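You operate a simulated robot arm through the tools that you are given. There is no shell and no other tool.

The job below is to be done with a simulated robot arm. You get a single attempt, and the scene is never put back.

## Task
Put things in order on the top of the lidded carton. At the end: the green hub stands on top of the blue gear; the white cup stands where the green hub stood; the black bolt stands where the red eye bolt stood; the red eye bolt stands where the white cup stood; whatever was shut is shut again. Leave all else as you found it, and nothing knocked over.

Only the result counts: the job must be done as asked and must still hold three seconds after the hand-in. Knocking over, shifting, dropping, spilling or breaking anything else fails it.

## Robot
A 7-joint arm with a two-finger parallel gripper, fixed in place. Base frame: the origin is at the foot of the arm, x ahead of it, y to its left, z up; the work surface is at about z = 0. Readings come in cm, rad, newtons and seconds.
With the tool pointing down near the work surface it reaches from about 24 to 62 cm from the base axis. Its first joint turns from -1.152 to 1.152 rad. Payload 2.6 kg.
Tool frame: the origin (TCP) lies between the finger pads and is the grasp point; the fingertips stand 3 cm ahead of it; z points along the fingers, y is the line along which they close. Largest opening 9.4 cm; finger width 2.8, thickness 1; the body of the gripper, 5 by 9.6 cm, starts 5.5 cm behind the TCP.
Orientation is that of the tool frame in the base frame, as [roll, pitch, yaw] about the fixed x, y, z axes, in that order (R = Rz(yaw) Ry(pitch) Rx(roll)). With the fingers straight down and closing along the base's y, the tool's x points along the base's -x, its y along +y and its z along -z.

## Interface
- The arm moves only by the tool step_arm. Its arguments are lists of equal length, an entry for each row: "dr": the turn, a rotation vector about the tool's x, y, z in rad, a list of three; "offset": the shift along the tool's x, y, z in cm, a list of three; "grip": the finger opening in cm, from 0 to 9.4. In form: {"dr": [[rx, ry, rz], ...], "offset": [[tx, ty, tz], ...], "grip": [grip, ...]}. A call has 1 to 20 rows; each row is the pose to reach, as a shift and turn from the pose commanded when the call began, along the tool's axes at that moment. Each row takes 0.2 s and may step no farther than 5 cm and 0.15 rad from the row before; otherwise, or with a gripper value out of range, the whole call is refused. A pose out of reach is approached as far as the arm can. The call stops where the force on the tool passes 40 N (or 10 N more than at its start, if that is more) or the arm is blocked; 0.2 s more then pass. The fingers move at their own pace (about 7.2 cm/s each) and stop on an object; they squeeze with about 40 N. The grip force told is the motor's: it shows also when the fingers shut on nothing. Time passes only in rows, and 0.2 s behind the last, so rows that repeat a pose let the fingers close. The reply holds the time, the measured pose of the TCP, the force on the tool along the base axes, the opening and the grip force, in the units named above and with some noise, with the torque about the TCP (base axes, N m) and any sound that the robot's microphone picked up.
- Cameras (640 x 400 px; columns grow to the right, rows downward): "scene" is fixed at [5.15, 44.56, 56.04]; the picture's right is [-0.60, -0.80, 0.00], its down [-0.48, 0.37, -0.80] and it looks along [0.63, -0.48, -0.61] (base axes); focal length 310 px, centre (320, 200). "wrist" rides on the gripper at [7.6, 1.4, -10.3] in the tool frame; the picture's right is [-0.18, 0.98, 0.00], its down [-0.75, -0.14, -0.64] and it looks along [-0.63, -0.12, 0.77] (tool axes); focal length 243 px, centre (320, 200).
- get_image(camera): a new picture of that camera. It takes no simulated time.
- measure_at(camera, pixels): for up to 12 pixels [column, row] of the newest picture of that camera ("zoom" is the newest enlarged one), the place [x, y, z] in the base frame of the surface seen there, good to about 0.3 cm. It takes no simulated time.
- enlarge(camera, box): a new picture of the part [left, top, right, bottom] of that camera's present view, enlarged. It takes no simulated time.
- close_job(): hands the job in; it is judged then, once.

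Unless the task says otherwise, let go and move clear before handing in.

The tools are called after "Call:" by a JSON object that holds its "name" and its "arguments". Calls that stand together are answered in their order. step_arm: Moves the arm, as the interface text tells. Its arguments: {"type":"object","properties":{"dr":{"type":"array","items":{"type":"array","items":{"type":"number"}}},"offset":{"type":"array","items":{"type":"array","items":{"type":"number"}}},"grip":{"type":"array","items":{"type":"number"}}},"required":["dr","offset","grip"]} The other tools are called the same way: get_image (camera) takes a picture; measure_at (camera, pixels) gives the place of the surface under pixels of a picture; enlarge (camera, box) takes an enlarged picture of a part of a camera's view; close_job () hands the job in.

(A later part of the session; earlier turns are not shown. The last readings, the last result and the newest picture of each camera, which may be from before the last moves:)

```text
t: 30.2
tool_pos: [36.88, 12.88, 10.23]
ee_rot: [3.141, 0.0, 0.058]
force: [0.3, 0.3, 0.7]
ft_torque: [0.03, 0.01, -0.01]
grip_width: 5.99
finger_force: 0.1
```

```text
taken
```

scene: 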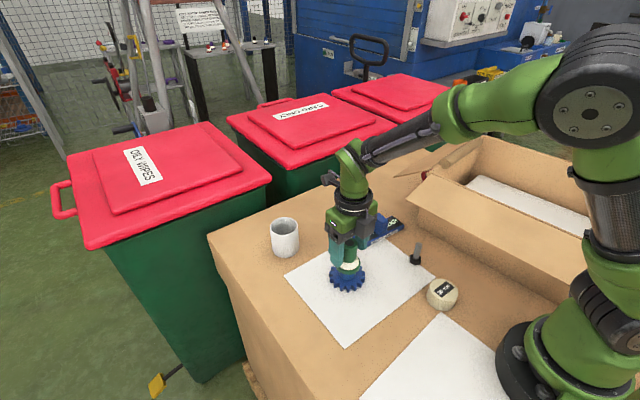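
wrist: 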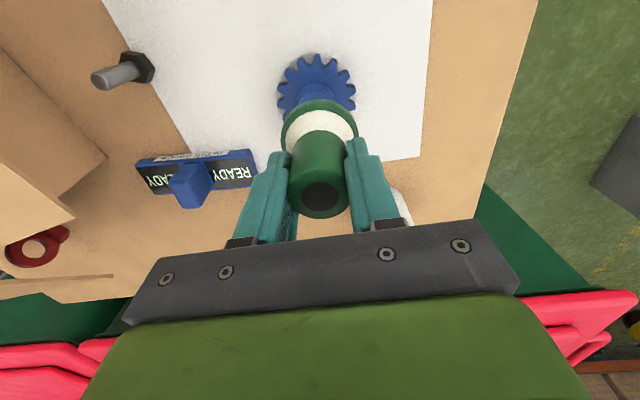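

The first call was refused and the turn happened in place, but forces stayed near zero and the hub was not touched. The yaw is now about 0.06 with the camera on the outer side. I'll rise straight up clear of the hub.

Call:
{"name": "step_arm", "arguments": {"dr": [[0, 0, 0], [0, 0, 0], [0, 0, 0], [0, 0, 0], [0, 0, 0]], "offset": [[0, 0, -1.5], [0, 0, -4], [0, 0, -7], [0, 0, -10], [0, 0, -13]], "grip": [6, 6, 6, 6, 6]}}

Call:
{"name": "get_image", "arguments": {"camera": "wrist"}}

Call:
{"name": "enlarge", "arguments": {"camera": "scene", "box": [300, 200, 400, 300]}}

```text
t: 31.4
tool_pos: [37.1, 12.99, 23.21]
ee_rot: [-3.14, -0.001, 0.063]
force: [-0.1, 0.0, -0.2]
ft_torque: [-0.01, -0.03, -0.04]
grip_width: 5.99
finger_force: 0.1
```

```text
taken
```

wrist: 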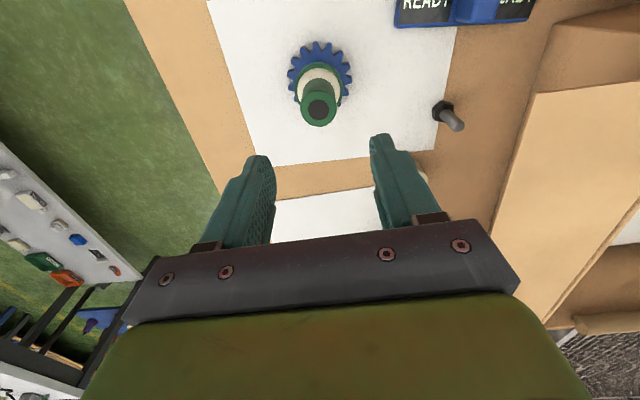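

```text
4.00 times, centred on (350, 250) of scene
```

zoom: 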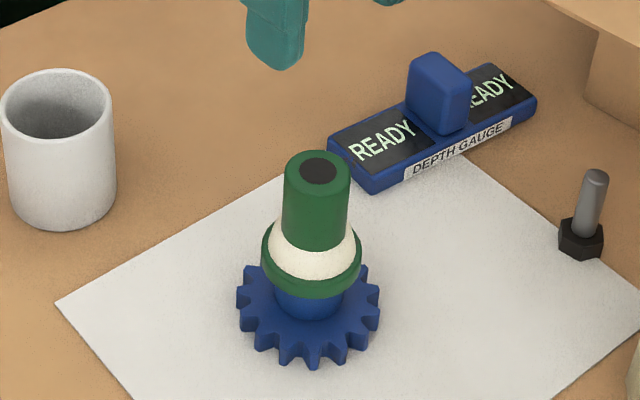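

The hub stands well centred on the gear (zoom (310,230)). Now I'll carry the open hand, camera outward, round to the outside of the flap near (52,-22).

Call:
{"name": "step_arm", "arguments": {"dr": [[0, 0, 0.06], [0, 0, 0.06], [0, 0, 0.06], [0, 0, 0.06], [0, 0, 0.06], [0, 0, 0.06], [0, 0, 0.06], [0, 0, 0.06]], "offset": [[1.6, 4.4, 0], [3.2, 8.9, 0], [4.8, 13.4, 0], [6.4, 17.9, 0], [8, 22.4, 0], [9.6, 26.9, 0], [11.2, 31.3, 0], [12.9, 35.7, 0]], "grip": [6, 6, 6, 6, 6, 6, 6, 6]}}

```text
t: 33.2
tool_pos: [52.05, -22.1, 23.05]
ee_rot: [-3.14, 0.003, 0.001]
force: [0.4, -0.9, -0.5]
ft_torque: [0.0, 0.02, -0.02]
grip_width: 5.99
finger_force: 0.1
```

Reached as commanded. I'll shift out slightly and lower outside the flap edge.

Call:
{"name": "step_arm", "arguments": {"dr": [[0, 0, 0], [0, 0, 0], [0, 0, 0], [0, 0, 0]], "offset": [[1, 0, 2], [2, 0, 5], [2, 0, 8.5], [2, 0, 12]], "grip": [6, 6, 6, 6]}}

Call:
{"name": "get_image", "arguments": {"camera": "wrist"}}

Call:
{"name": "get_image", "arguments": {"camera": "scene"}}

```text
t: 34.2
tool_pos: [54.25, -21.96, 11.1]
ee_rot: [-3.141, -0.001, -0.002]
force: [0.3, -0.1, 0.0]
ft_torque: [0.0, -0.01, -0.01]
grip_width: 6.01
finger_force: 0.0
```

```text
taken
```

wrist: 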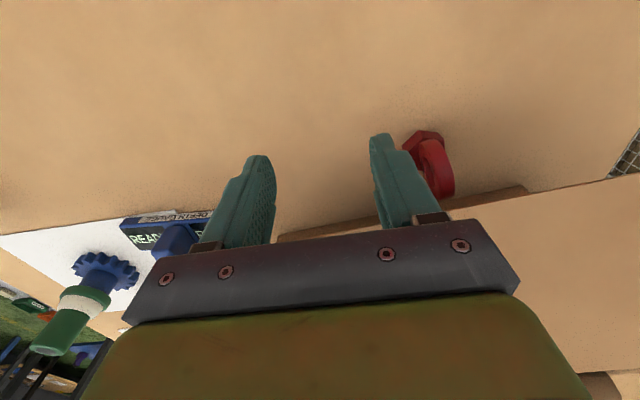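

```text
taken
```

scene: 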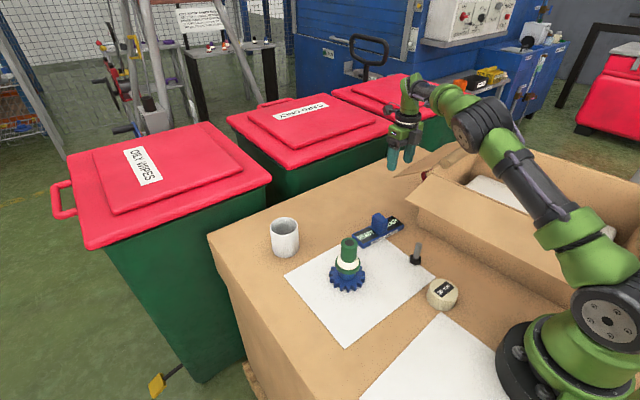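

From the outside the eye bolt is visible at wrist (432,160) with the flap edge below it in the picture. I'll enlarge and measure both.

Call:
{"name": "enlarge", "arguments": {"camera": "wrist", "box": [390, 110, 550, 210]}}

Call:
{"name": "measure_at", "arguments": {"camera": "wrist", "pixels": [[530, 190], [600, 180], [500, 195], [470, 205], [430, 133], [442, 140], [452, 185], [440, 160], [425, 150], [448, 165], [320, 233], [300, 240]]}}

```text
4.00 times, centred on (470, 160) of wrist
```

zoom: 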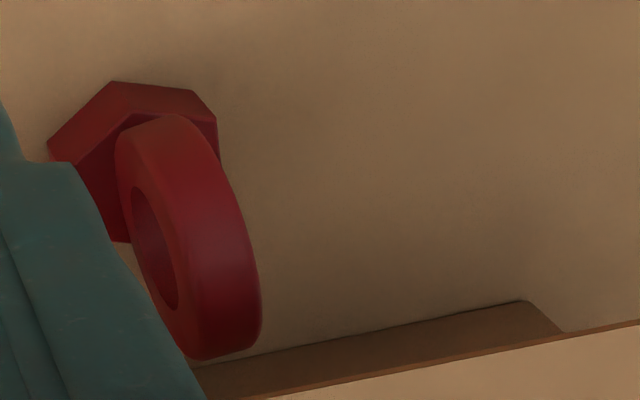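

```text
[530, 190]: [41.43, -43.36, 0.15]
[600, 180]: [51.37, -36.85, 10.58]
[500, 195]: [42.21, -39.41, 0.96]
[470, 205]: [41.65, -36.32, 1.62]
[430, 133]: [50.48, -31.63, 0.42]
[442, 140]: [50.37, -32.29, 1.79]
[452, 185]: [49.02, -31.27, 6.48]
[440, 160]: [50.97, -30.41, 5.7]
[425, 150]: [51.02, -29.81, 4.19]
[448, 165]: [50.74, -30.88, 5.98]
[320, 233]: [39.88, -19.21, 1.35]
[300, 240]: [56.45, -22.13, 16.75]
```

I'll measure several points on the ring's rim and foot in this zoom to fix its centre, thickness and facing.

Call:
{"name": "measure_at", "arguments": {"camera": "zoom", "pixels": [[125, 145], [180, 122], [150, 190], [222, 185], [185, 280], [245, 270], [195, 350], [255, 330], [112, 85], [212, 95], [215, 135], [55, 150]]}}

Call:
{"name": "measure_at", "arguments": {"camera": "zoom", "pixels": [[600, 330], [500, 355], [400, 375], [560, 345], [620, 322], [170, 160], [195, 230], [215, 300], [140, 215], [165, 300], [125, 235], [100, 120]]}}

```text
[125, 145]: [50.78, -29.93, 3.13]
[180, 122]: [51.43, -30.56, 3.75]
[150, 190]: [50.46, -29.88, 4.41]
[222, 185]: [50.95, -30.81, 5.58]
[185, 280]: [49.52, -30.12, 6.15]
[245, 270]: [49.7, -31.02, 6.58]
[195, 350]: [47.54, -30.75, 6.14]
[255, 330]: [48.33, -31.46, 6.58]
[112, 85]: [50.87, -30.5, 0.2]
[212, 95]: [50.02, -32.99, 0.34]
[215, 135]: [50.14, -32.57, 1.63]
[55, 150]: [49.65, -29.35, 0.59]
```

```text
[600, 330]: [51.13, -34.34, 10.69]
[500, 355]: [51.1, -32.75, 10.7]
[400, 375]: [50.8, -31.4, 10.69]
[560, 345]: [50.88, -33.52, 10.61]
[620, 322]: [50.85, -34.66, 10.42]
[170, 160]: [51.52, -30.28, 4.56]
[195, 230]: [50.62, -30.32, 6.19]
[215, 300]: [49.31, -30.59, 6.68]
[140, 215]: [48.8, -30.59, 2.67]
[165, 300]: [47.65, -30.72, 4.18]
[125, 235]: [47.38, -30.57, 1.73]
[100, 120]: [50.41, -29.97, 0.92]
```

The ring is about 1 cm thick, turned roughly 0.15–0.2 rad, with its outer rim at x≈51.6; the flap edge is at x≈50.5, z 10.6–11.2. I'll take a slightly tilted pose (lean outward 0.1, lean to +y 0.17, yaw 0.15) to clear the flap, starting with the rotation in place.

Call:
{"name": "step_arm", "arguments": {"dr": [[-0.08, -0.05, -0.07], [-0.17, -0.1, -0.15], [-0.17, -0.1, -0.15]], "offset": [[0, 0, 0], [0, 0, 0], [0, 0, 0]], "grip": [5.5, 5, 5]}}

```text
t: 35.0
tool_pos: [54.1, -21.9, 11.29]
ee_rot: [2.978, 0.114, 0.143]
force: [0.3, 0.4, -0.6]
ft_torque: [0.03, -0.01, 0.01]
grip_width: 4.99
finger_force: 0.0
```

The pose is reached: tool axis (-0.088,-0.177,-0.98). I'll move over the ring's outer limb, staying 4 cm back along the tool axis, and check the view.

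Call:
{"name": "step_arm", "arguments": {"dr": [[0, 0, 0], [0, 0, 0], [0, 0, 0]], "offset": [[-1, 2.3, 0.7], [-2, 4.6, 1.4], [-2.9, 6.74, 2.15]], "grip": [5, 5, 5]}}

Call:
{"name": "get_image", "arguments": {"camera": "wrist"}}

Call:
{"name": "enlarge", "arguments": {"camera": "scene", "box": [380, 110, 480, 190]}}

```text
t: 35.8
tool_pos: [52.04, -29.12, 10.62]
ee_rot: [2.979, 0.111, 0.142]
force: [0.0, -0.5, 0.2]
ft_torque: [0.0, 0.01, -0.03]
grip_width: 5.0
finger_force: 0.2
```

```text
taken
```

wrist: 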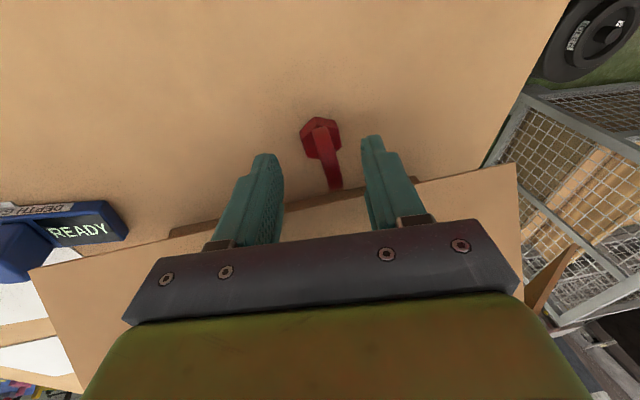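

```text
5.00 times, centred on (430, 150) of scene
```

zoom: 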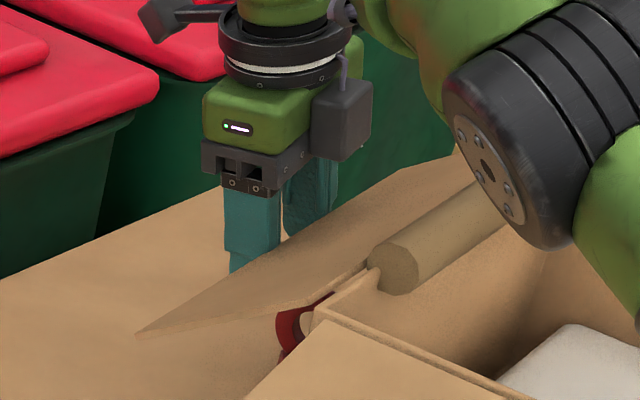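

The ring's limb shows at wrist (325,155), centred between the fingers. The scene zoom also shows a grey module on the inner side of the gripper and the forearm joint above the tube, so I'll measure their clearances before descending.

Call:
{"name": "measure_at", "arguments": {"camera": "zoom", "pixels": [[345, 158], [318, 148], [370, 140], [340, 95], [370, 95], [545, 245], [500, 225], [400, 265], [430, 235], [480, 200], [268, 192], [305, 180]]}}

Call:
{"name": "measure_at", "arguments": {"camera": "zoom", "pixels": [[137, 333], [250, 310], [365, 263], [300, 270], [340, 250], [400, 210], [225, 270], [280, 215], [600, 270], [630, 320], [560, 250], [450, 150]]}}

Call:
{"name": "measure_at", "arguments": {"camera": "wrist", "pixels": [[320, 135], [320, 155], [330, 180], [310, 130], [335, 150], [470, 180], [510, 168], [220, 215], [450, 190], [480, 172]]}}

```text
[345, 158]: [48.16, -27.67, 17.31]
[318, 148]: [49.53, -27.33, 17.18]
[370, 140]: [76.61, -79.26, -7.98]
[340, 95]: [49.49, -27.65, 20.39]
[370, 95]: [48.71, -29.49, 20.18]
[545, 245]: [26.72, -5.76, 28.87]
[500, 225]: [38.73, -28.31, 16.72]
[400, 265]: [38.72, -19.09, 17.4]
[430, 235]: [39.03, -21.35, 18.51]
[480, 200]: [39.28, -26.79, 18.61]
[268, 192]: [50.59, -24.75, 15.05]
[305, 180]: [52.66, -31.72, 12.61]
```

```text
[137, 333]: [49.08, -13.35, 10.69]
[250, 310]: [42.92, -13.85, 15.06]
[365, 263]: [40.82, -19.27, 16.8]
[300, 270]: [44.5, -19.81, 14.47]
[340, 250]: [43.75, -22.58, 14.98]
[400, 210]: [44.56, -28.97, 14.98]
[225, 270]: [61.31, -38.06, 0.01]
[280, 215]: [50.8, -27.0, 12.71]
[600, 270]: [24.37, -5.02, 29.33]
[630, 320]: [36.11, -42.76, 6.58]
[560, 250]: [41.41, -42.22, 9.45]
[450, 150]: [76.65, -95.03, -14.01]
```

```text
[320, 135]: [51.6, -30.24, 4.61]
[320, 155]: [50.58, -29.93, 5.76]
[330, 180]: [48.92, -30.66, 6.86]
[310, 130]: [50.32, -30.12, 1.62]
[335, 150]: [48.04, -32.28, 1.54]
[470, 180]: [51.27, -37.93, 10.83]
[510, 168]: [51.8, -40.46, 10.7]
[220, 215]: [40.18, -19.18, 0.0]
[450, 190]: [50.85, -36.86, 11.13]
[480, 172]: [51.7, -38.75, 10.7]
```

The grey module's underside is about 6.7 cm above the grasp point and would pass within about 1 cm of the flap if I stop at z≈7.2, so I'll stop there. The ring limb lies on the tool axis (column 320) and parallel to the fingers. I'll descend 3.4 cm along the axis.

Call:
{"name": "step_arm", "arguments": {"dr": [[0, 0, 0], [0, 0, 0], [0, 0, 0], [0, 0, 0]], "offset": [[0, 0.1, 1], [0, 0.1, 2], [0, 0.1, 3], [0, 0.1, 3.4]], "grip": [5, 5, 5, 5]}}

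Call:
{"name": "get_image", "arguments": {"camera": "wrist"}}

Call:
{"name": "enlarge", "arguments": {"camera": "scene", "box": [380, 110, 480, 190]}}

Call:
{"name": "enlarge", "arguments": {"camera": "wrist", "box": [230, 90, 430, 230]}}

```text
t: 36.8
tool_pos: [51.68, -30.01, 7.26]
ee_rot: [2.979, 0.112, 0.142]
force: [-0.2, 1.3, 0.9]
ft_torque: [-0.03, -0.04, 0.0]
grip_width: 5.01
finger_force: 0.1
```

```text
taken
```

wrist: 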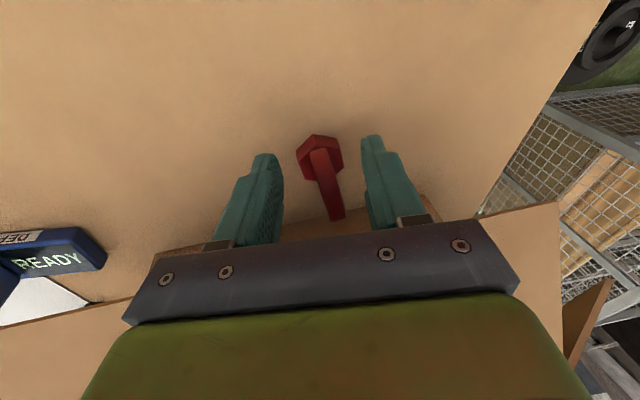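

```text
5.00 times, centred on (430, 150) of scene
```

zoom: 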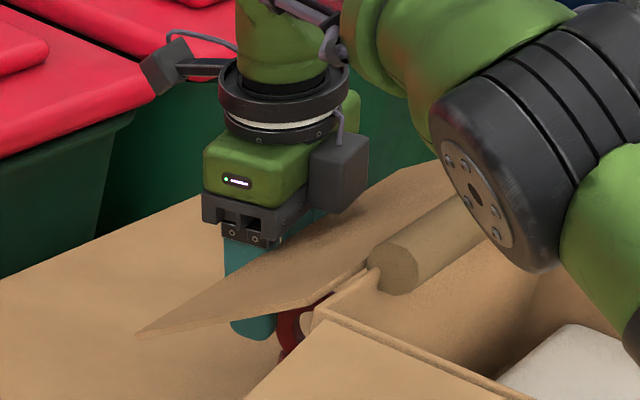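

```text
2.86 times, centred on (330, 160) of wrist
```

zoom: 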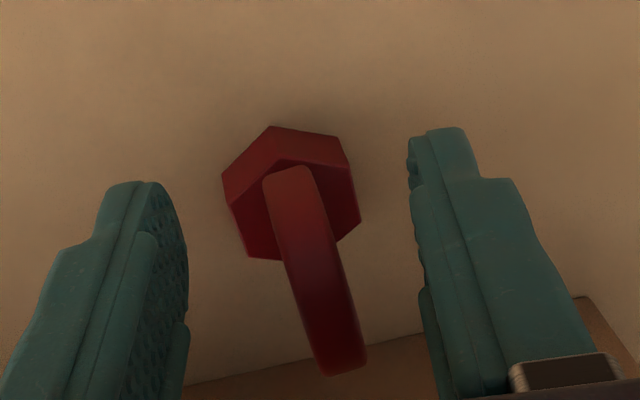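

Both fingers straddle the ring and nothing touches the flap, with forces near zero. I'll close gradually.

Call:
{"name": "step_arm", "arguments": {"dr": [[0, 0, 0], [0, 0, 0], [0, 0, 0], [0, 0, 0], [0, 0, 0], [0, 0, 0], [0, 0, 0]], "offset": [[0, 0, 0], [0, 0, 0], [0, 0, 0], [0, 0, 0], [0, 0, 0], [0, 0, 0], [0, 0, 0]], "grip": [3.5, 2.5, 1.8, 1.3, 0.9, 0.5, 0.5]}}

Call:
{"name": "enlarge", "arguments": {"camera": "wrist", "box": [230, 90, 430, 230]}}

```text
t: 38.4
tool_pos: [51.82, -29.89, 7.39]
ee_rot: [2.979, 0.11, 0.142]
force: [-1.2, 4.0, 7.4]
ft_torque: [0.34, 0.27, -0.09]
grip_width: 1.14
finger_force: 40.1
```

```text
2.86 times, centred on (330, 160) of wrist
```

zoom: 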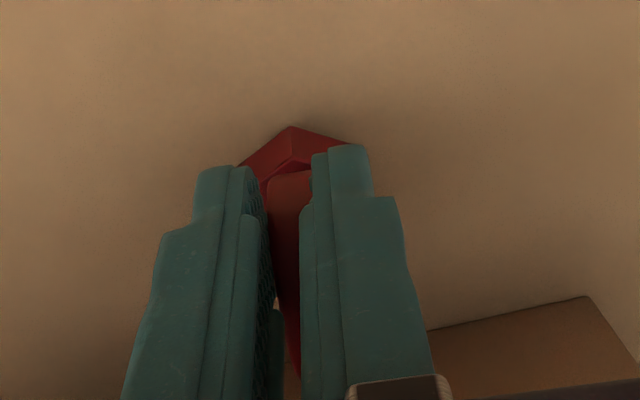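

The ring is held at 1.14 cm with 40 N. I'll lift it just 0.6 cm and check that it holds without swinging.

Call:
{"name": "step_arm", "arguments": {"dr": [[0, 0, 0], [0, 0, 0], [0, 0, 0]], "offset": [[-0.034, 0.049, -0.29], [-0.07, 0.1, -0.59], [-0.07, 0.1, -0.59]], "grip": [0.5, 0.5, 0.5]}}

Call:
{"name": "enlarge", "arguments": {"camera": "wrist", "box": [230, 90, 430, 230]}}

Call:
{"name": "enlarge", "arguments": {"camera": "scene", "box": [380, 130, 480, 200]}}

```text
t: 39.2
tool_pos: [51.71, -30.0, 7.76]
ee_rot: [2.98, 0.111, 0.14]
force: [-0.7, -0.6, -1.8]
ft_torque: [0.03, -0.03, 0.02]
grip_width: 1.11
finger_force: 39.9
```

```text
2.86 times, centred on (330, 160) of wrist
```

zoom: 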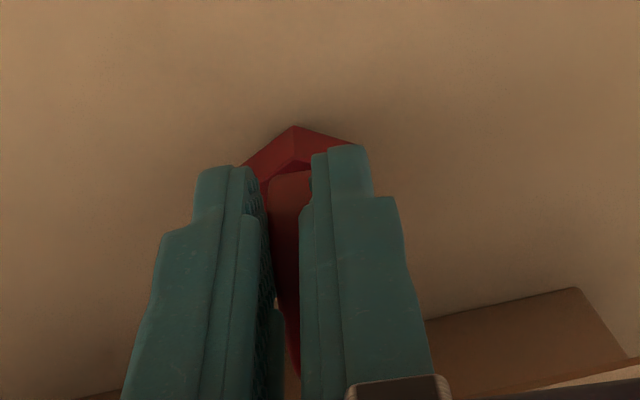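

```text
5.71 times, centred on (430, 165) of scene
```

zoom: 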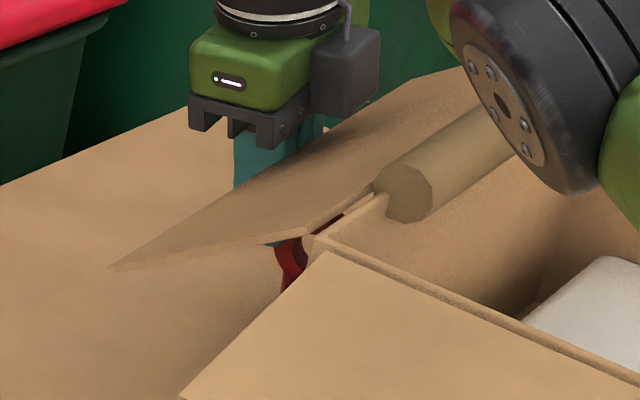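

The bolt lifted cleanly and weighs about 1.8 N. I'll carry it out from under the flap at low height, outward and toward +y.

Call:
{"name": "step_arm", "arguments": {"dr": [[0, 0, 0], [0, 0, 0], [0, 0, 0], [0, 0, 0], [0, 0, 0], [0, 0, 0], [0, 0, 0]], "offset": [[-0.08, 0.113, -0.69], [0.52, -1.0, -1.1], [1.125, -2.13, -1.5], [1.75, -3.27, -1.76], [2.364, -4.42, -2.02], [3.69, -6.68, -2.65], [5.02, -8.94, -3.28]], "grip": [0.5, 0.5, 0.5, 0.5, 0.5, 0.5, 0.5]}}

Call:
{"name": "get_image", "arguments": {"camera": "wrist"}}

Call:
{"name": "enlarge", "arguments": {"camera": "scene", "box": [340, 110, 480, 200]}}

```text
t: 40.8
tool_pos: [55.51, -19.92, 8.95]
ee_rot: [2.979, 0.111, 0.142]
force: [0.0, 0.0, -1.1]
ft_torque: [0.02, -0.05, 0.0]
grip_width: 1.15
finger_force: 40.1
```

```text
taken
```

wrist: 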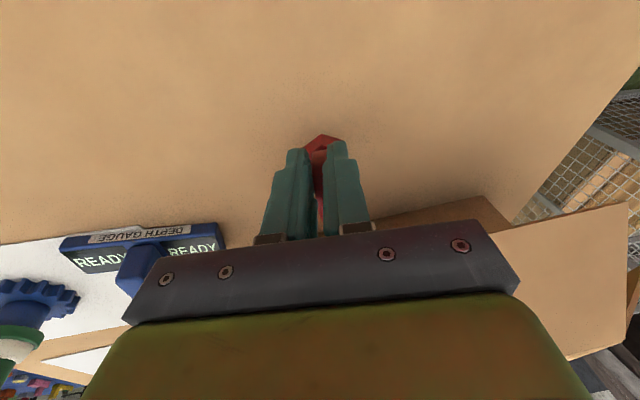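

```text
4.44 times, centred on (410, 155) of scene
```

zoom: 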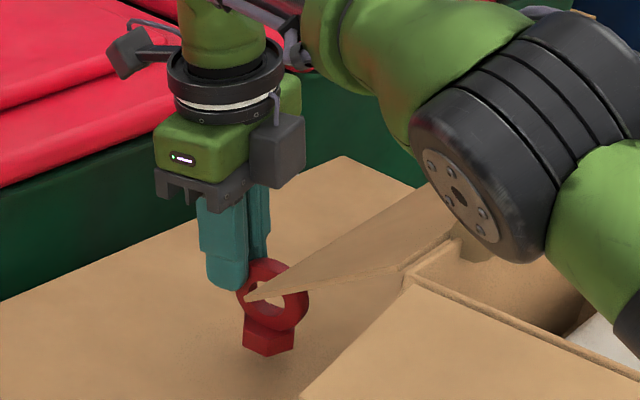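

The eye bolt is out from under the flap and hangs upright in the scene zoom. I'll carry it to a clear parking spot near (51,3), removing the sideways lean on the way.

Call:
{"name": "step_arm", "arguments": {"dr": [[0, 0, 0], [0.04, 0, 0], [0.08, 0, 0], [0.12, 0, 0], [0.16, 0, 0], [0.17, 0, 0], [0.17, 0, 0]], "offset": [[0, 0, -3], [0.15, -4, -3.9], [0.3, -8, -4.8], [0.45, -12, -5.7], [0.6, -16, -6.6], [0.7, -20, -7.5], [0.72, -22.7, -7.9]], "grip": [0.5, 0.5, 0.5, 0.5, 0.5, 0.5, 0.5]}}

Call:
{"name": "get_image", "arguments": {"camera": "scene"}}

Call:
{"name": "enlarge", "arguments": {"camera": "scene", "box": [280, 100, 400, 220]}}

Call:
{"name": "get_image", "arguments": {"camera": "wrist"}}

```text
t: 42.4
tool_pos: [53.39, 3.6, 13.02]
ee_rot: [-3.134, 0.112, 0.14]
force: [-0.2, -0.5, -1.4]
ft_torque: [-0.01, -0.04, 0.0]
grip_width: 1.11
finger_force: 40.0
```

```text
taken
```

scene: 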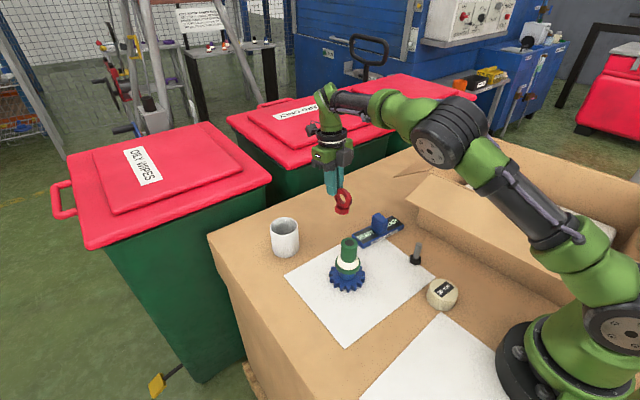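

```text
3.33 times, centred on (340, 160) of scene
```

zoom: 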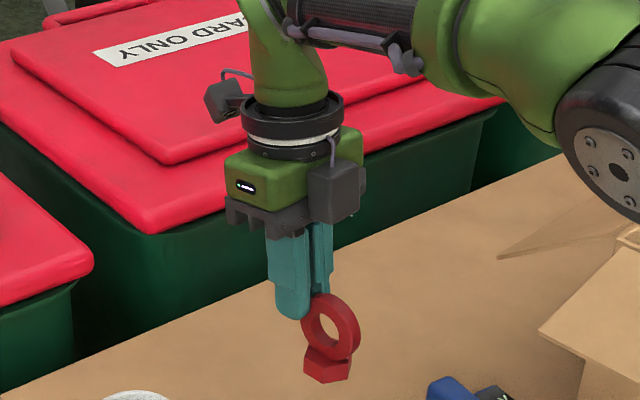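

```text
taken
```

wrist: 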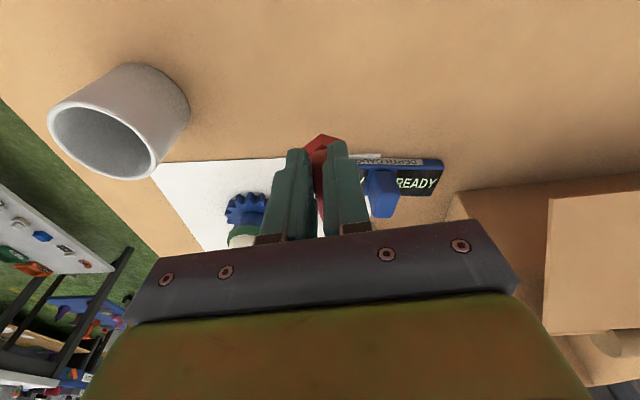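

The bolt may be leaning slightly in the hand (ring at zoom (332,328), foot at (327,368)). I'll enlarge it and measure its foot to judge the tilt.

Call:
{"name": "enlarge", "arguments": {"camera": "scene", "box": [318, 180, 366, 220]}}

Call:
{"name": "enlarge", "arguments": {"camera": "wrist", "box": [260, 110, 388, 190]}}

```text
10.00 times, centred on (342, 200) of scene
```

zoom: 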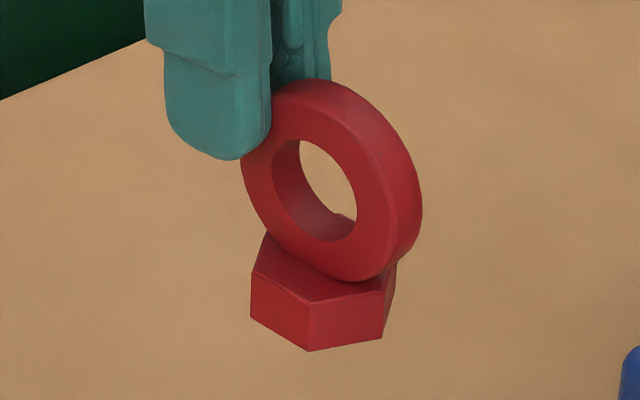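

```text
5.00 times, centred on (324, 150) of wrist
```

zoom: 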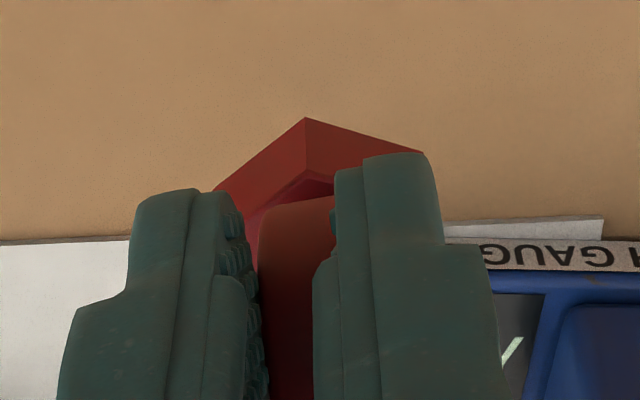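

The foot's vertical edges match the true vertical in the picture, so the bolt is upright to within a few hundredths of a radian. I'll measure the foot's height, then set it down.

Call:
{"name": "enlarge", "arguments": {"camera": "scene", "box": [318, 180, 366, 220]}}

Call:
{"name": "measure_at", "arguments": {"camera": "zoom", "pixels": [[309, 344], [309, 310], [255, 312], [378, 332], [340, 90], [335, 270], [255, 180], [410, 210], [280, 330], [345, 340]]}}

```text
10.00 times, centred on (342, 200) of scene
```

zoom: 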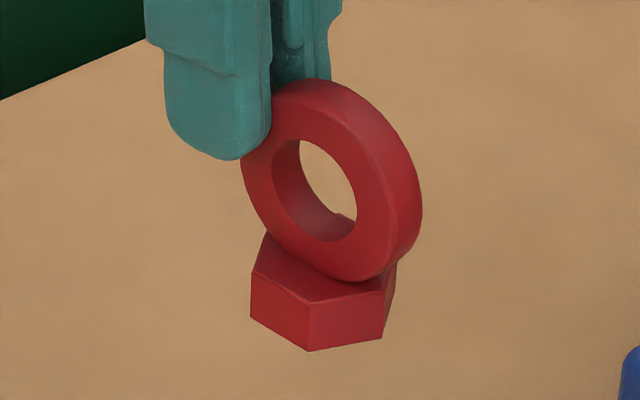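

```text
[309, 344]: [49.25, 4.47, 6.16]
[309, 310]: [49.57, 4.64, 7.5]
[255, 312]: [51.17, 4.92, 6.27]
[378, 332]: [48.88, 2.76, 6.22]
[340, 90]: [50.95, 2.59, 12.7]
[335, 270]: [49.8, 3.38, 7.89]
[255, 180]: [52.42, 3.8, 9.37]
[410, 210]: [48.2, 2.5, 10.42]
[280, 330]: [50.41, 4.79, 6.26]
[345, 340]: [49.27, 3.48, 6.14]
```

The foot's corners are level at z≈6.2. I'll lower 5.7 cm, then step down gently to contact.

Call:
{"name": "step_arm", "arguments": {"dr": [[0, 0, 0], [0, 0, 0], [0, 0, 0], [0, 0, 0]], "offset": [[0.22, 0, 2], [0.45, 0.02, 4], [0.6, 0.04, 5.3], [0.637, 0.04, 5.66]], "grip": [0.5, 0.5, 0.5, 0.5]}}

```text
t: 43.4
tool_pos: [53.46, 3.59, 7.45]
ee_rot: [-3.134, 0.112, 0.141]
force: [-0.1, 0.1, -2.6]
ft_torque: [0.0, -0.02, -0.01]
grip_width: 1.12
finger_force: 40.3
```

Call:
{"name": "step_arm", "arguments": {"dr": [[0, 0, 0], [0, 0, 0]], "offset": [[0.017, 0, 0.15], [0.034, 0, 0.3]], "grip": [0.5, 0.5]}}

Call:
{"name": "enlarge", "arguments": {"camera": "scene", "box": [318, 190, 366, 230]}}

```text
t: 44.0
tool_pos: [53.47, 3.66, 7.13]
ee_rot: [-3.134, 0.112, 0.141]
force: [-1.7, 0.0, 3.3]
ft_torque: [-0.02, 0.13, 0.01]
grip_width: 1.14
finger_force: 39.7
```

```text
10.00 times, centred on (342, 210) of scene
```

zoom: 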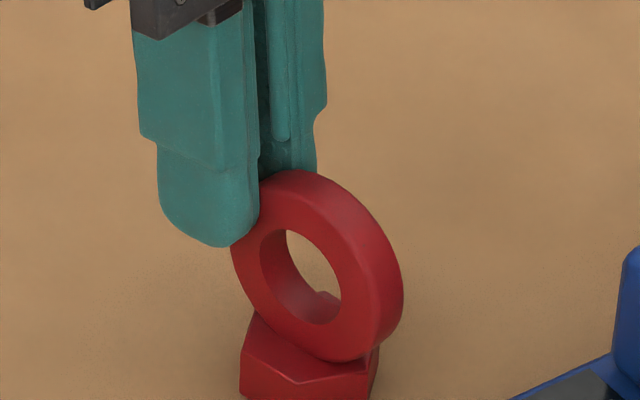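

Light contact (+3.3 N against −1.8 N hanging). I'll open gradually and let the bolt settle.

Call:
{"name": "step_arm", "arguments": {"dr": [[0, 0, 0], [0, 0, 0], [0, 0, 0], [0, 0, 0]], "offset": [[0, 0, 0], [0, 0, 0], [0, 0, 0], [0, 0, 0]], "grip": [1.6, 2.5, 4, 5]}}

Call:
{"name": "get_image", "arguments": {"camera": "wrist"}}

Call:
{"name": "enlarge", "arguments": {"camera": "scene", "box": [300, 170, 396, 250]}}

```text
t: 45.0
tool_pos: [53.5, 3.63, 7.05]
ee_rot: [-3.136, 0.111, 0.141]
force: [0.2, 0.2, -0.6]
ft_torque: [-0.01, 0.03, -0.02]
grip_width: 5.04
finger_force: 0.0
```

```text
taken
```

wrist: 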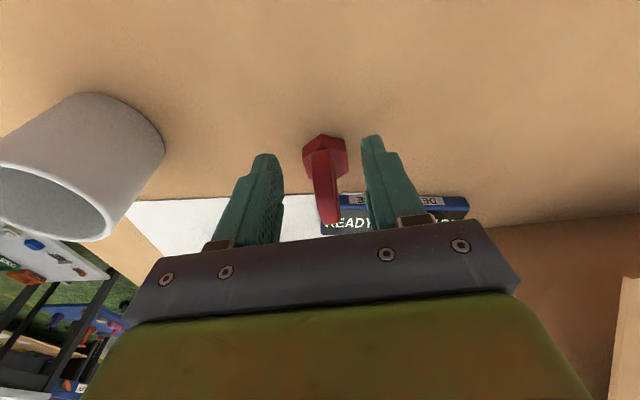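

```text
5.00 times, centred on (348, 210) of scene
```

zoom: 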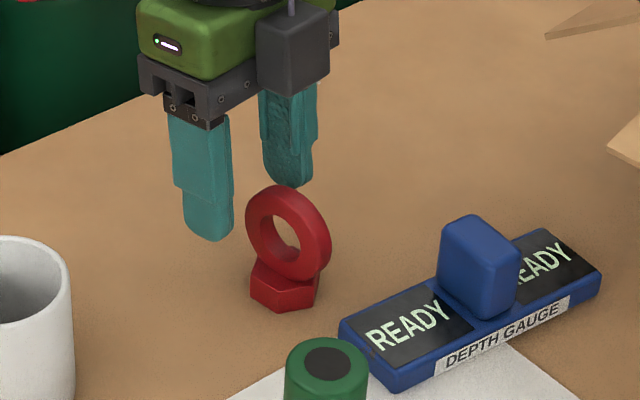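

The eye bolt stands upright at the parking spot (zoom (285,250)) and the fingers are clear of it. I'll back out upward along the tool axis.

Call:
{"name": "step_arm", "arguments": {"dr": [[0, 0, 0], [0, 0, 0], [0, 0, 0], [0, 0, 0]], "offset": [[0, 0, -2], [0, 0, -5], [0, 0, -8], [0, 0, -11]], "grip": [5, 5, 5, 5]}}

Call:
{"name": "get_image", "arguments": {"camera": "wrist"}}

Call:
{"name": "get_image", "arguments": {"camera": "scene"}}

```text
t: 46.0
tool_pos: [54.45, 3.72, 17.84]
ee_rot: [-3.133, 0.113, 0.142]
force: [1.1, 0.0, -0.8]
ft_torque: [0.0, 0.01, -0.02]
grip_width: 4.98
finger_force: 0.1
```

```text
taken
```

wrist: 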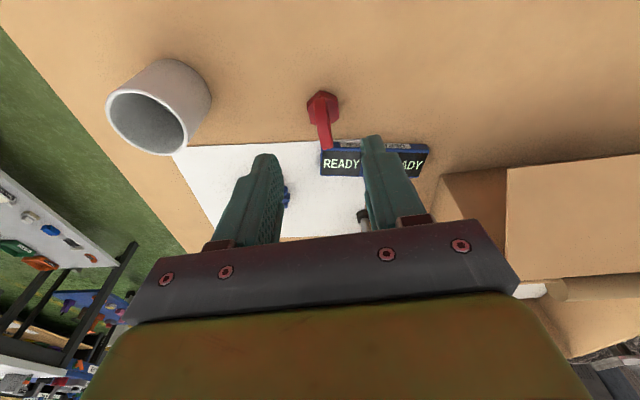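

```text
taken
```

scene: 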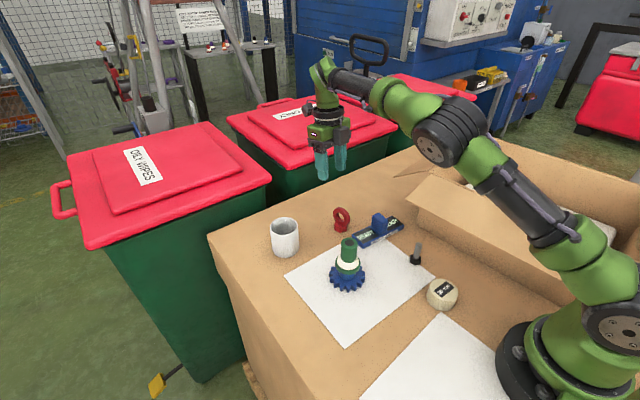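

Everything stands as intended. Next I'll move over near the black bolt, level the tool, and check the space between the bolt and the box's front flap.

Call:
{"name": "step_arm", "arguments": {"dr": [[0, 0.03, 0], [0, 0.06, 0], [0, 0.09, 0], [0, 0.11, 0], [0, 0.11, 0]], "offset": [[-3.8, 0.2, -1], [-7.6, 0.4, -2], [-11.4, 0.6, -2], [-15.2, 0.8, -2], [-19, 1.1, -2]], "grip": [5, 5, 5, 5, 5]}}

Call:
{"name": "get_image", "arguments": {"camera": "wrist"}}

```text
t: 47.2
tool_pos: [36.42, 0.18, 21.93]
ee_rot: [-3.135, 0.002, 0.141]
force: [0.2, 0.0, -0.4]
ft_torque: [0.03, 0.03, -0.01]
grip_width: 5.01
finger_force: 0.1
```

```text
taken
```

wrist: 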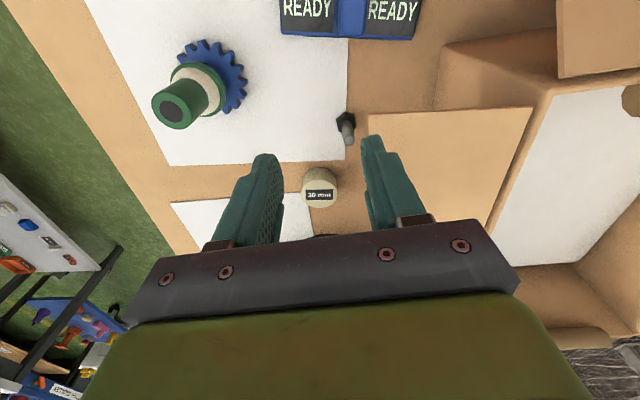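

The black bolt is at wrist (346,128) and the front flap's near edge runs down around column 368. I'll enlarge and measure both.

Call:
{"name": "enlarge", "arguments": {"camera": "wrist", "box": [316, 90, 412, 150]}}

Call:
{"name": "measure_at", "arguments": {"camera": "wrist", "pixels": [[370, 115], [374, 130], [372, 122], [400, 112], [450, 110], [530, 108], [400, 150], [440, 180], [460, 90], [470, 160], [500, 190], [318, 180]]}}

```text
6.67 times, centred on (364, 120) of wrist
```

zoom: 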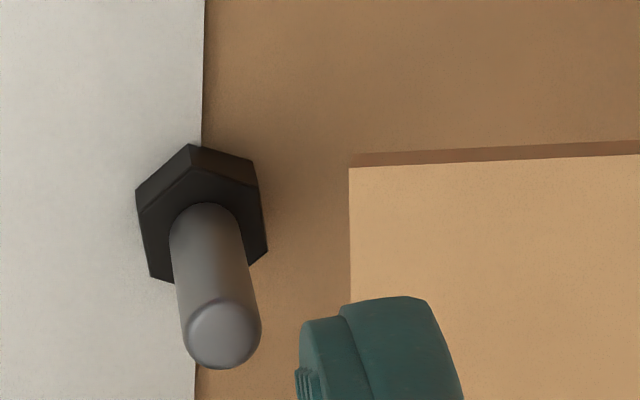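

```text
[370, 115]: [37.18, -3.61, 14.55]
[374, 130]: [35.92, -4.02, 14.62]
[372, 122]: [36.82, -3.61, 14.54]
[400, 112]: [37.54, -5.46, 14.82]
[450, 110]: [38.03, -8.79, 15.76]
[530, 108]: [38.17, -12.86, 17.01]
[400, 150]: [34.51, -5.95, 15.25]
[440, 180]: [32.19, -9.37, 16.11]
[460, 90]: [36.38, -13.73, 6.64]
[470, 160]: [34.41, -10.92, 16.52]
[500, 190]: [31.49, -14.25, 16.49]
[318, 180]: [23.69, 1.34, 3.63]
```

The front flap's edge (z≈14.5) comes within about 2 cm of the black bolt, so a vertical grasp would hit it; I'll pick the bolt with the hand leaning away from the flap. First I'll pin down the bolt's exact position.

Call:
{"name": "enlarge", "arguments": {"camera": "wrist", "box": [316, 90, 412, 150]}}

Call:
{"name": "measure_at", "arguments": {"camera": "zoom", "pixels": [[223, 335], [195, 335], [250, 335], [208, 250], [190, 165], [145, 205], [255, 175], [258, 245], [158, 270], [200, 190], [352, 175], [352, 270]]}}

Call:
{"name": "enlarge", "arguments": {"camera": "scene", "box": [392, 230, 440, 270]}}

Call:
{"name": "measure_at", "arguments": {"camera": "zoom", "pixels": [[340, 130], [320, 180], [365, 180], [300, 290], [390, 300], [340, 310], [345, 240], [340, 160]]}}

```text
6.67 times, centred on (364, 120) of wrist
```

zoom: 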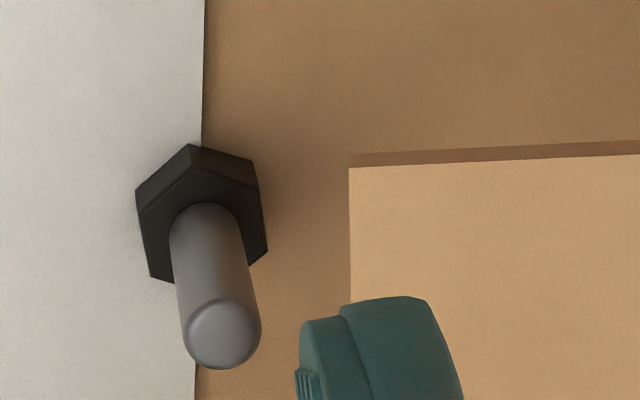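

```text
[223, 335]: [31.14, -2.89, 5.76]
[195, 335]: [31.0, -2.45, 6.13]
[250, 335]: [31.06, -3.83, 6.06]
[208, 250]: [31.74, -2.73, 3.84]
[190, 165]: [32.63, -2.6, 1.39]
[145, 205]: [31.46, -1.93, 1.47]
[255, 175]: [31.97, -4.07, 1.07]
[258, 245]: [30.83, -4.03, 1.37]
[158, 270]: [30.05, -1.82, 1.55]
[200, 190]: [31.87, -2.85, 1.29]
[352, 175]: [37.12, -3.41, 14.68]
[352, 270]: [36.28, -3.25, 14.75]
```

```text
10.00 times, centred on (416, 250) of scene
```

zoom: 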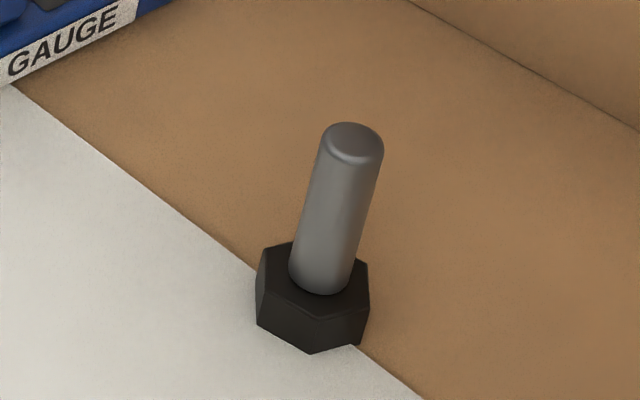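

```text
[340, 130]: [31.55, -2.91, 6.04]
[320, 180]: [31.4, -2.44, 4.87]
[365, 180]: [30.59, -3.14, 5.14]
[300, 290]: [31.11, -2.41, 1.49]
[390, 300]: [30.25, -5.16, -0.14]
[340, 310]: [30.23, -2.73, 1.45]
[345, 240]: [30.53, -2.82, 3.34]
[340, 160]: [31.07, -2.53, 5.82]
```

The bolt's centre is about (31.15,-2.92), with hex radius about 1.45 and height 6.0. I'll measure the front flap's outer edge beside it in the scene view.

Call:
{"name": "enlarge", "arguments": {"camera": "scene", "box": [390, 170, 550, 290]}}

```text
3.33 times, centred on (470, 230) of scene
```

zoom: 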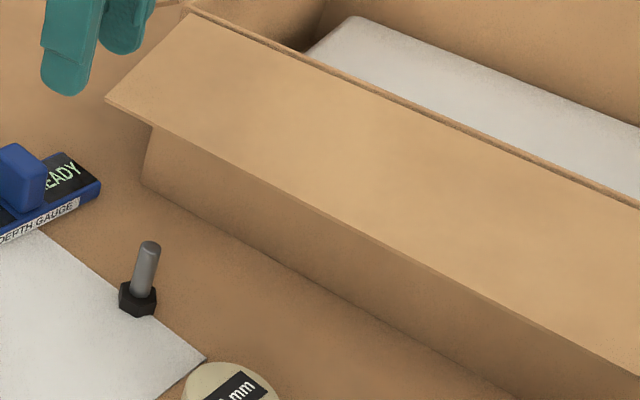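

Call:
{"name": "measure_at", "arguments": {"camera": "zoom", "pixels": [[108, 97], [160, 122], [230, 158], [300, 192], [370, 226], [440, 262], [510, 298], [580, 333], [200, 60], [300, 100], [400, 150], [190, 18]]}}

```text
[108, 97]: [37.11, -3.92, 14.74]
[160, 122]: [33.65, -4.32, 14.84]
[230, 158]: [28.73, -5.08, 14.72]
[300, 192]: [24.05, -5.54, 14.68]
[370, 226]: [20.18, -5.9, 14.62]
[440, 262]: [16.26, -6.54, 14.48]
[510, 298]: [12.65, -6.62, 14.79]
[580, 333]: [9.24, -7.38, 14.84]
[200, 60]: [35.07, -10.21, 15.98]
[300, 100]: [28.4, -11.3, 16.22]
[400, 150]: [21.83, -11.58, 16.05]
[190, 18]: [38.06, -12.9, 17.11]
```

The front flap edge passes at y≈-4.65, z≈14.7 beside the bolt, 1.7 cm from its centre. I'll turn the hand so it can lean away toward +y, beginning with the yaw turn at height.

Call:
{"name": "step_arm", "arguments": {"dr": [[0, 0, -0.14], [0, 0, -0.28], [0, 0, -0.42], [0, 0, -0.56], [0, 0, -0.7], [0, 0, -0.84], [0, 0, -0.98], [0, 0, -1.12], [0, 0, -1.26], [0, 0, -1.4], [0, 0, -1.52], [0, 0, -1.63]], "offset": [[-0.5, -0.1, 0], [-1, -0.3, 0], [-1.5, -0.5, 0], [-2, -0.7, 0], [-2.5, -0.9, 0], [-3, -1.1, 0], [-3.5, -1.3, 0], [-4, -1.5, 0], [-4.5, -1.7, 0], [-5, -1.9, 0], [-5.5, -2.1, 0], [-6, -2.3, 0]], "grip": [4, 4, 4, 4, 4, 4, 4, 4, 4, 4, 4, 4]}}

```text
t: 49.8
tool_pos: [30.09, 1.57, 21.97]
ee_rot: [-3.141, -0.008, 1.773]
force: [-0.2, -0.6, 0.3]
ft_torque: [-0.01, -0.04, -0.02]
grip_width: 3.99
finger_force: 0.0
```

Turned as planned. Now I'll tilt by 0.5 rad away from the flap and come down to the approach point.

Call:
{"name": "step_arm", "arguments": {"dr": [[0, -0.125, 0], [0, -0.25, 0], [0, -0.375, 0], [0, -0.5, 0], [0, -0.5, 0], [0, -0.5, 0]], "offset": [[0, 0, 0], [0, 0, 1], [0, 0, 3], [0, 0, 5], [0.1, 0.1, 7.5], [0.18, 0.14, 9.2]], "grip": [4, 4, 4, 4, 4, 4]}}

Call:
{"name": "get_image", "arguments": {"camera": "wrist"}}

Call:
{"name": "get_image", "arguments": {"camera": "scene"}}

```text
t: 51.2
tool_pos: [30.04, 1.75, 13.03]
ee_rot: [-3.14, 0.495, 1.769]
force: [-0.2, -0.3, -0.2]
ft_torque: [0.01, 0.03, 0.0]
grip_width: 4.02
finger_force: 0.0
```

```text
taken
```

wrist: 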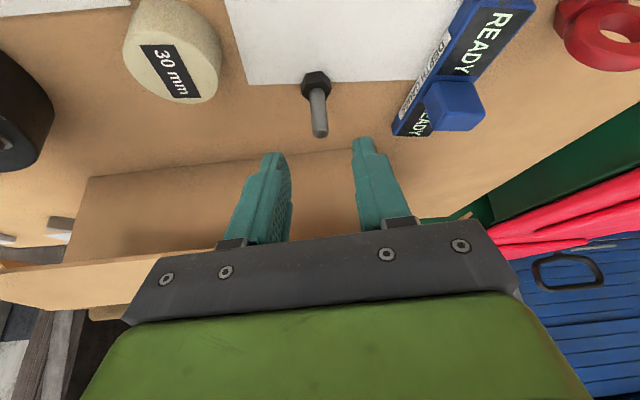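

```text
taken
```

scene: 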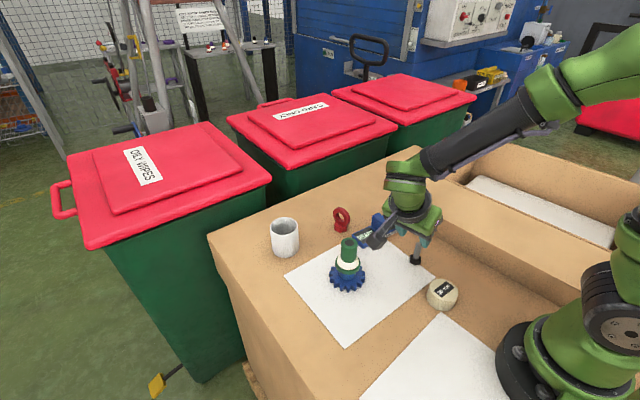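

The bolt's shank at wrist column 319 is centred between the fingers. I'll descend 8.3 cm along the tool axis in steps.

Call:
{"name": "step_arm", "arguments": {"dr": [[0, 0, 0], [0, 0, 0], [0, 0, 0]], "offset": [[0, 0, 2], [0, 0, 4], [0, 0, 5.5]], "grip": [4, 4, 4]}}

Call:
{"name": "get_image", "arguments": {"camera": "wrist"}}

Call:
{"name": "enlarge", "arguments": {"camera": "scene", "box": [340, 160, 480, 280]}}

```text
t: 52.0
tool_pos: [30.54, -0.88, 8.13]
ee_rot: [-3.14, 0.492, 1.771]
force: [0.4, -0.9, 0.1]
ft_torque: [-0.03, -0.02, 0.01]
grip_width: 4.03
finger_force: 0.0
```

```text
taken
```

wrist: 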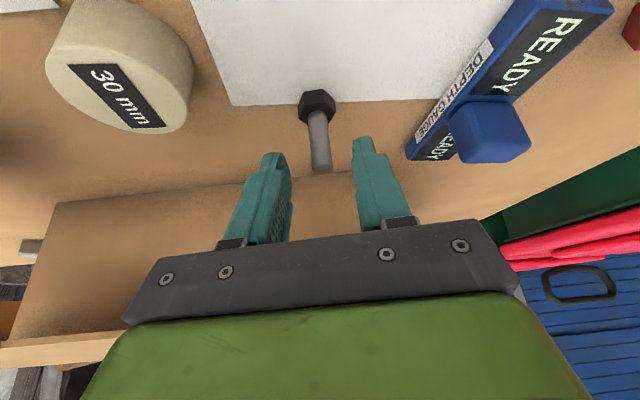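

```text
3.33 times, centred on (410, 220) of scene
```

zoom: 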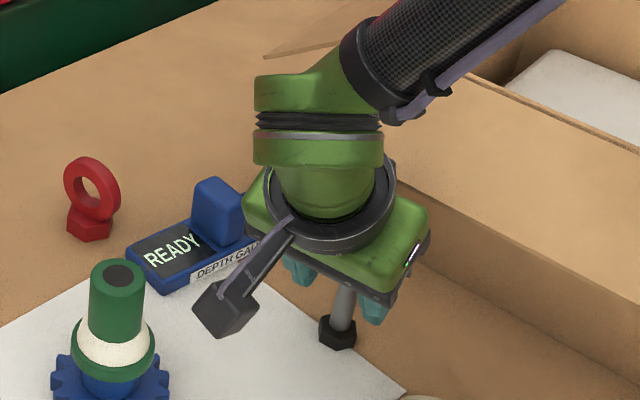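

Still well aligned and clear of the flap. I'll descend the last 2.8 cm and close on the shank.

Call:
{"name": "step_arm", "arguments": {"dr": [[0, 0, 0], [0, 0, 0], [0, 0, 0], [0, 0, 0], [0, 0, 0], [0, 0, 0], [0, 0, 0]], "offset": [[0, 0, 1.5], [0, 0, 2.8], [0, 0, 2.8], [0, 0, 2.8], [0, 0, 2.8], [0, 0, 2.8], [0, 0, 2.8]], "grip": [4, 4, 2.5, 1.8, 1.3, 0.6, 0.6]}}

Call:
{"name": "get_image", "arguments": {"camera": "wrist"}}

```text
t: 53.6
tool_pos: [30.84, -2.07, 5.77]
ee_rot: [-3.139, 0.493, 1.77]
force: [-1.8, -5.6, 14.4]
ft_torque: [-0.22, 0.08, 0.05]
grip_width: 1.34
finger_force: 39.8
```

```text
taken
```

wrist: 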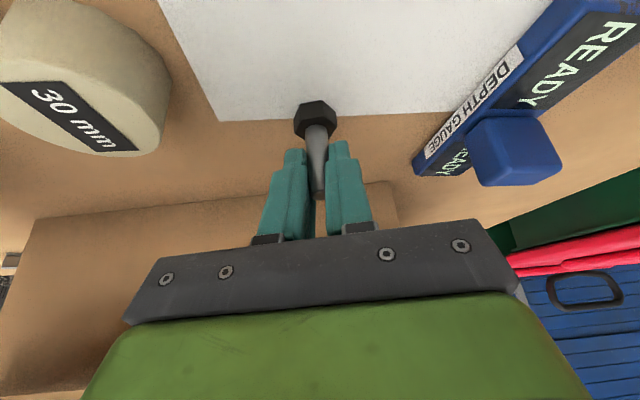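

The shank is gripped at 1.34 cm. I'll lift out along the tool axis, away from the flap.

Call:
{"name": "step_arm", "arguments": {"dr": [[0, 0, 0], [0, 0, 0], [0, 0, 0], [0, 0, 0], [0, 0, 0]], "offset": [[0, 0, -1], [0, 0, -3.5], [0, 0, -6.5], [0, 0, -9.5], [0, 0, -12]], "grip": [0.6, 0.6, 0.6, 0.6, 0.6]}}

Call:
{"name": "get_image", "arguments": {"camera": "scene"}}

Call:
{"name": "enlarge", "arguments": {"camera": "scene", "box": [340, 170, 460, 270]}}

```text
t: 54.8
tool_pos: [29.66, 3.54, 16.37]
ee_rot: [-3.139, 0.492, 1.77]
force: [0.2, 0.3, -0.9]
ft_torque: [0.0, -0.02, 0.01]
grip_width: 1.27
finger_force: 40.1
```

```text
taken
```

scene: 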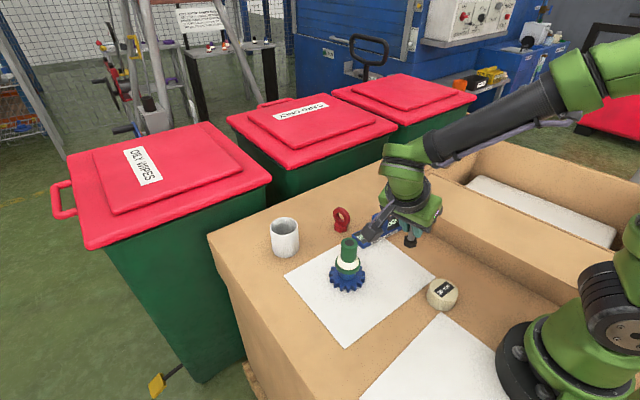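

```text
4.00 times, centred on (400, 220) of scene
```

zoom: 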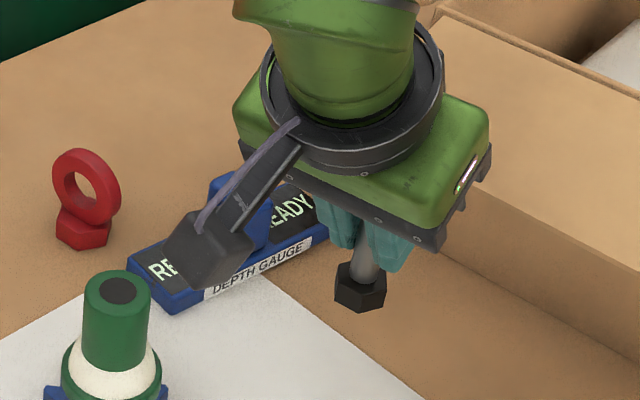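

The bolt hangs upright in the hand. I'll carry it clear of the front flap corner, first along x, then toward a regrasp spot near (54.5,-16).

Call:
{"name": "step_arm", "arguments": {"dr": [[0, 0, 0], [0, 0, 0], [0, 0, 0], [0, 0, 0], [0, 0, 0], [0, 0, 0], [0, 0, 0], [0, 0, 0], [0, 0, 0]], "offset": [[-1.03, 3.95, 0.56], [-2.06, 7.9, 1.12], [-3.1, 11.85, 1.68], [-4.13, 15.78, 2.23], [-7.37, 16.69, 3.99], [-10.61, 17.6, 5.75], [-13.85, 18.51, 7.51], [-17.1, 19.42, 9.26], [-20.36, 20.33, 11.0]], "grip": [0.6, 0.6, 0.6, 0.6, 0.6, 0.6, 0.6, 0.6, 0.6]}}

Call:
{"name": "get_image", "arguments": {"camera": "scene"}}

Call:
{"name": "enlarge", "arguments": {"camera": "scene", "box": [320, 90, 440, 190]}}

```text
t: 56.8
tool_pos: [54.16, -15.41, 16.22]
ee_rot: [-3.14, 0.492, 1.774]
force: [-0.5, -0.6, 0.7]
ft_torque: [0.02, 0.01, 0.0]
grip_width: 1.26
finger_force: 39.8
```

```text
taken
```

scene: 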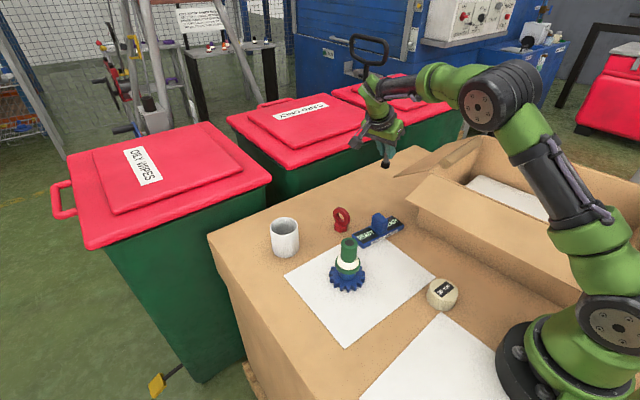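

```text
4.00 times, centred on (380, 140) of scene
```

zoom: 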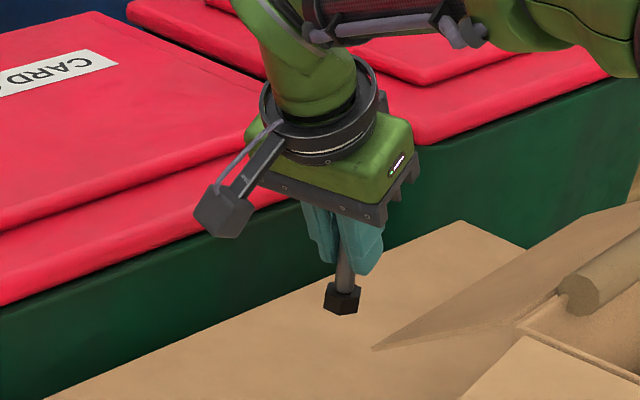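

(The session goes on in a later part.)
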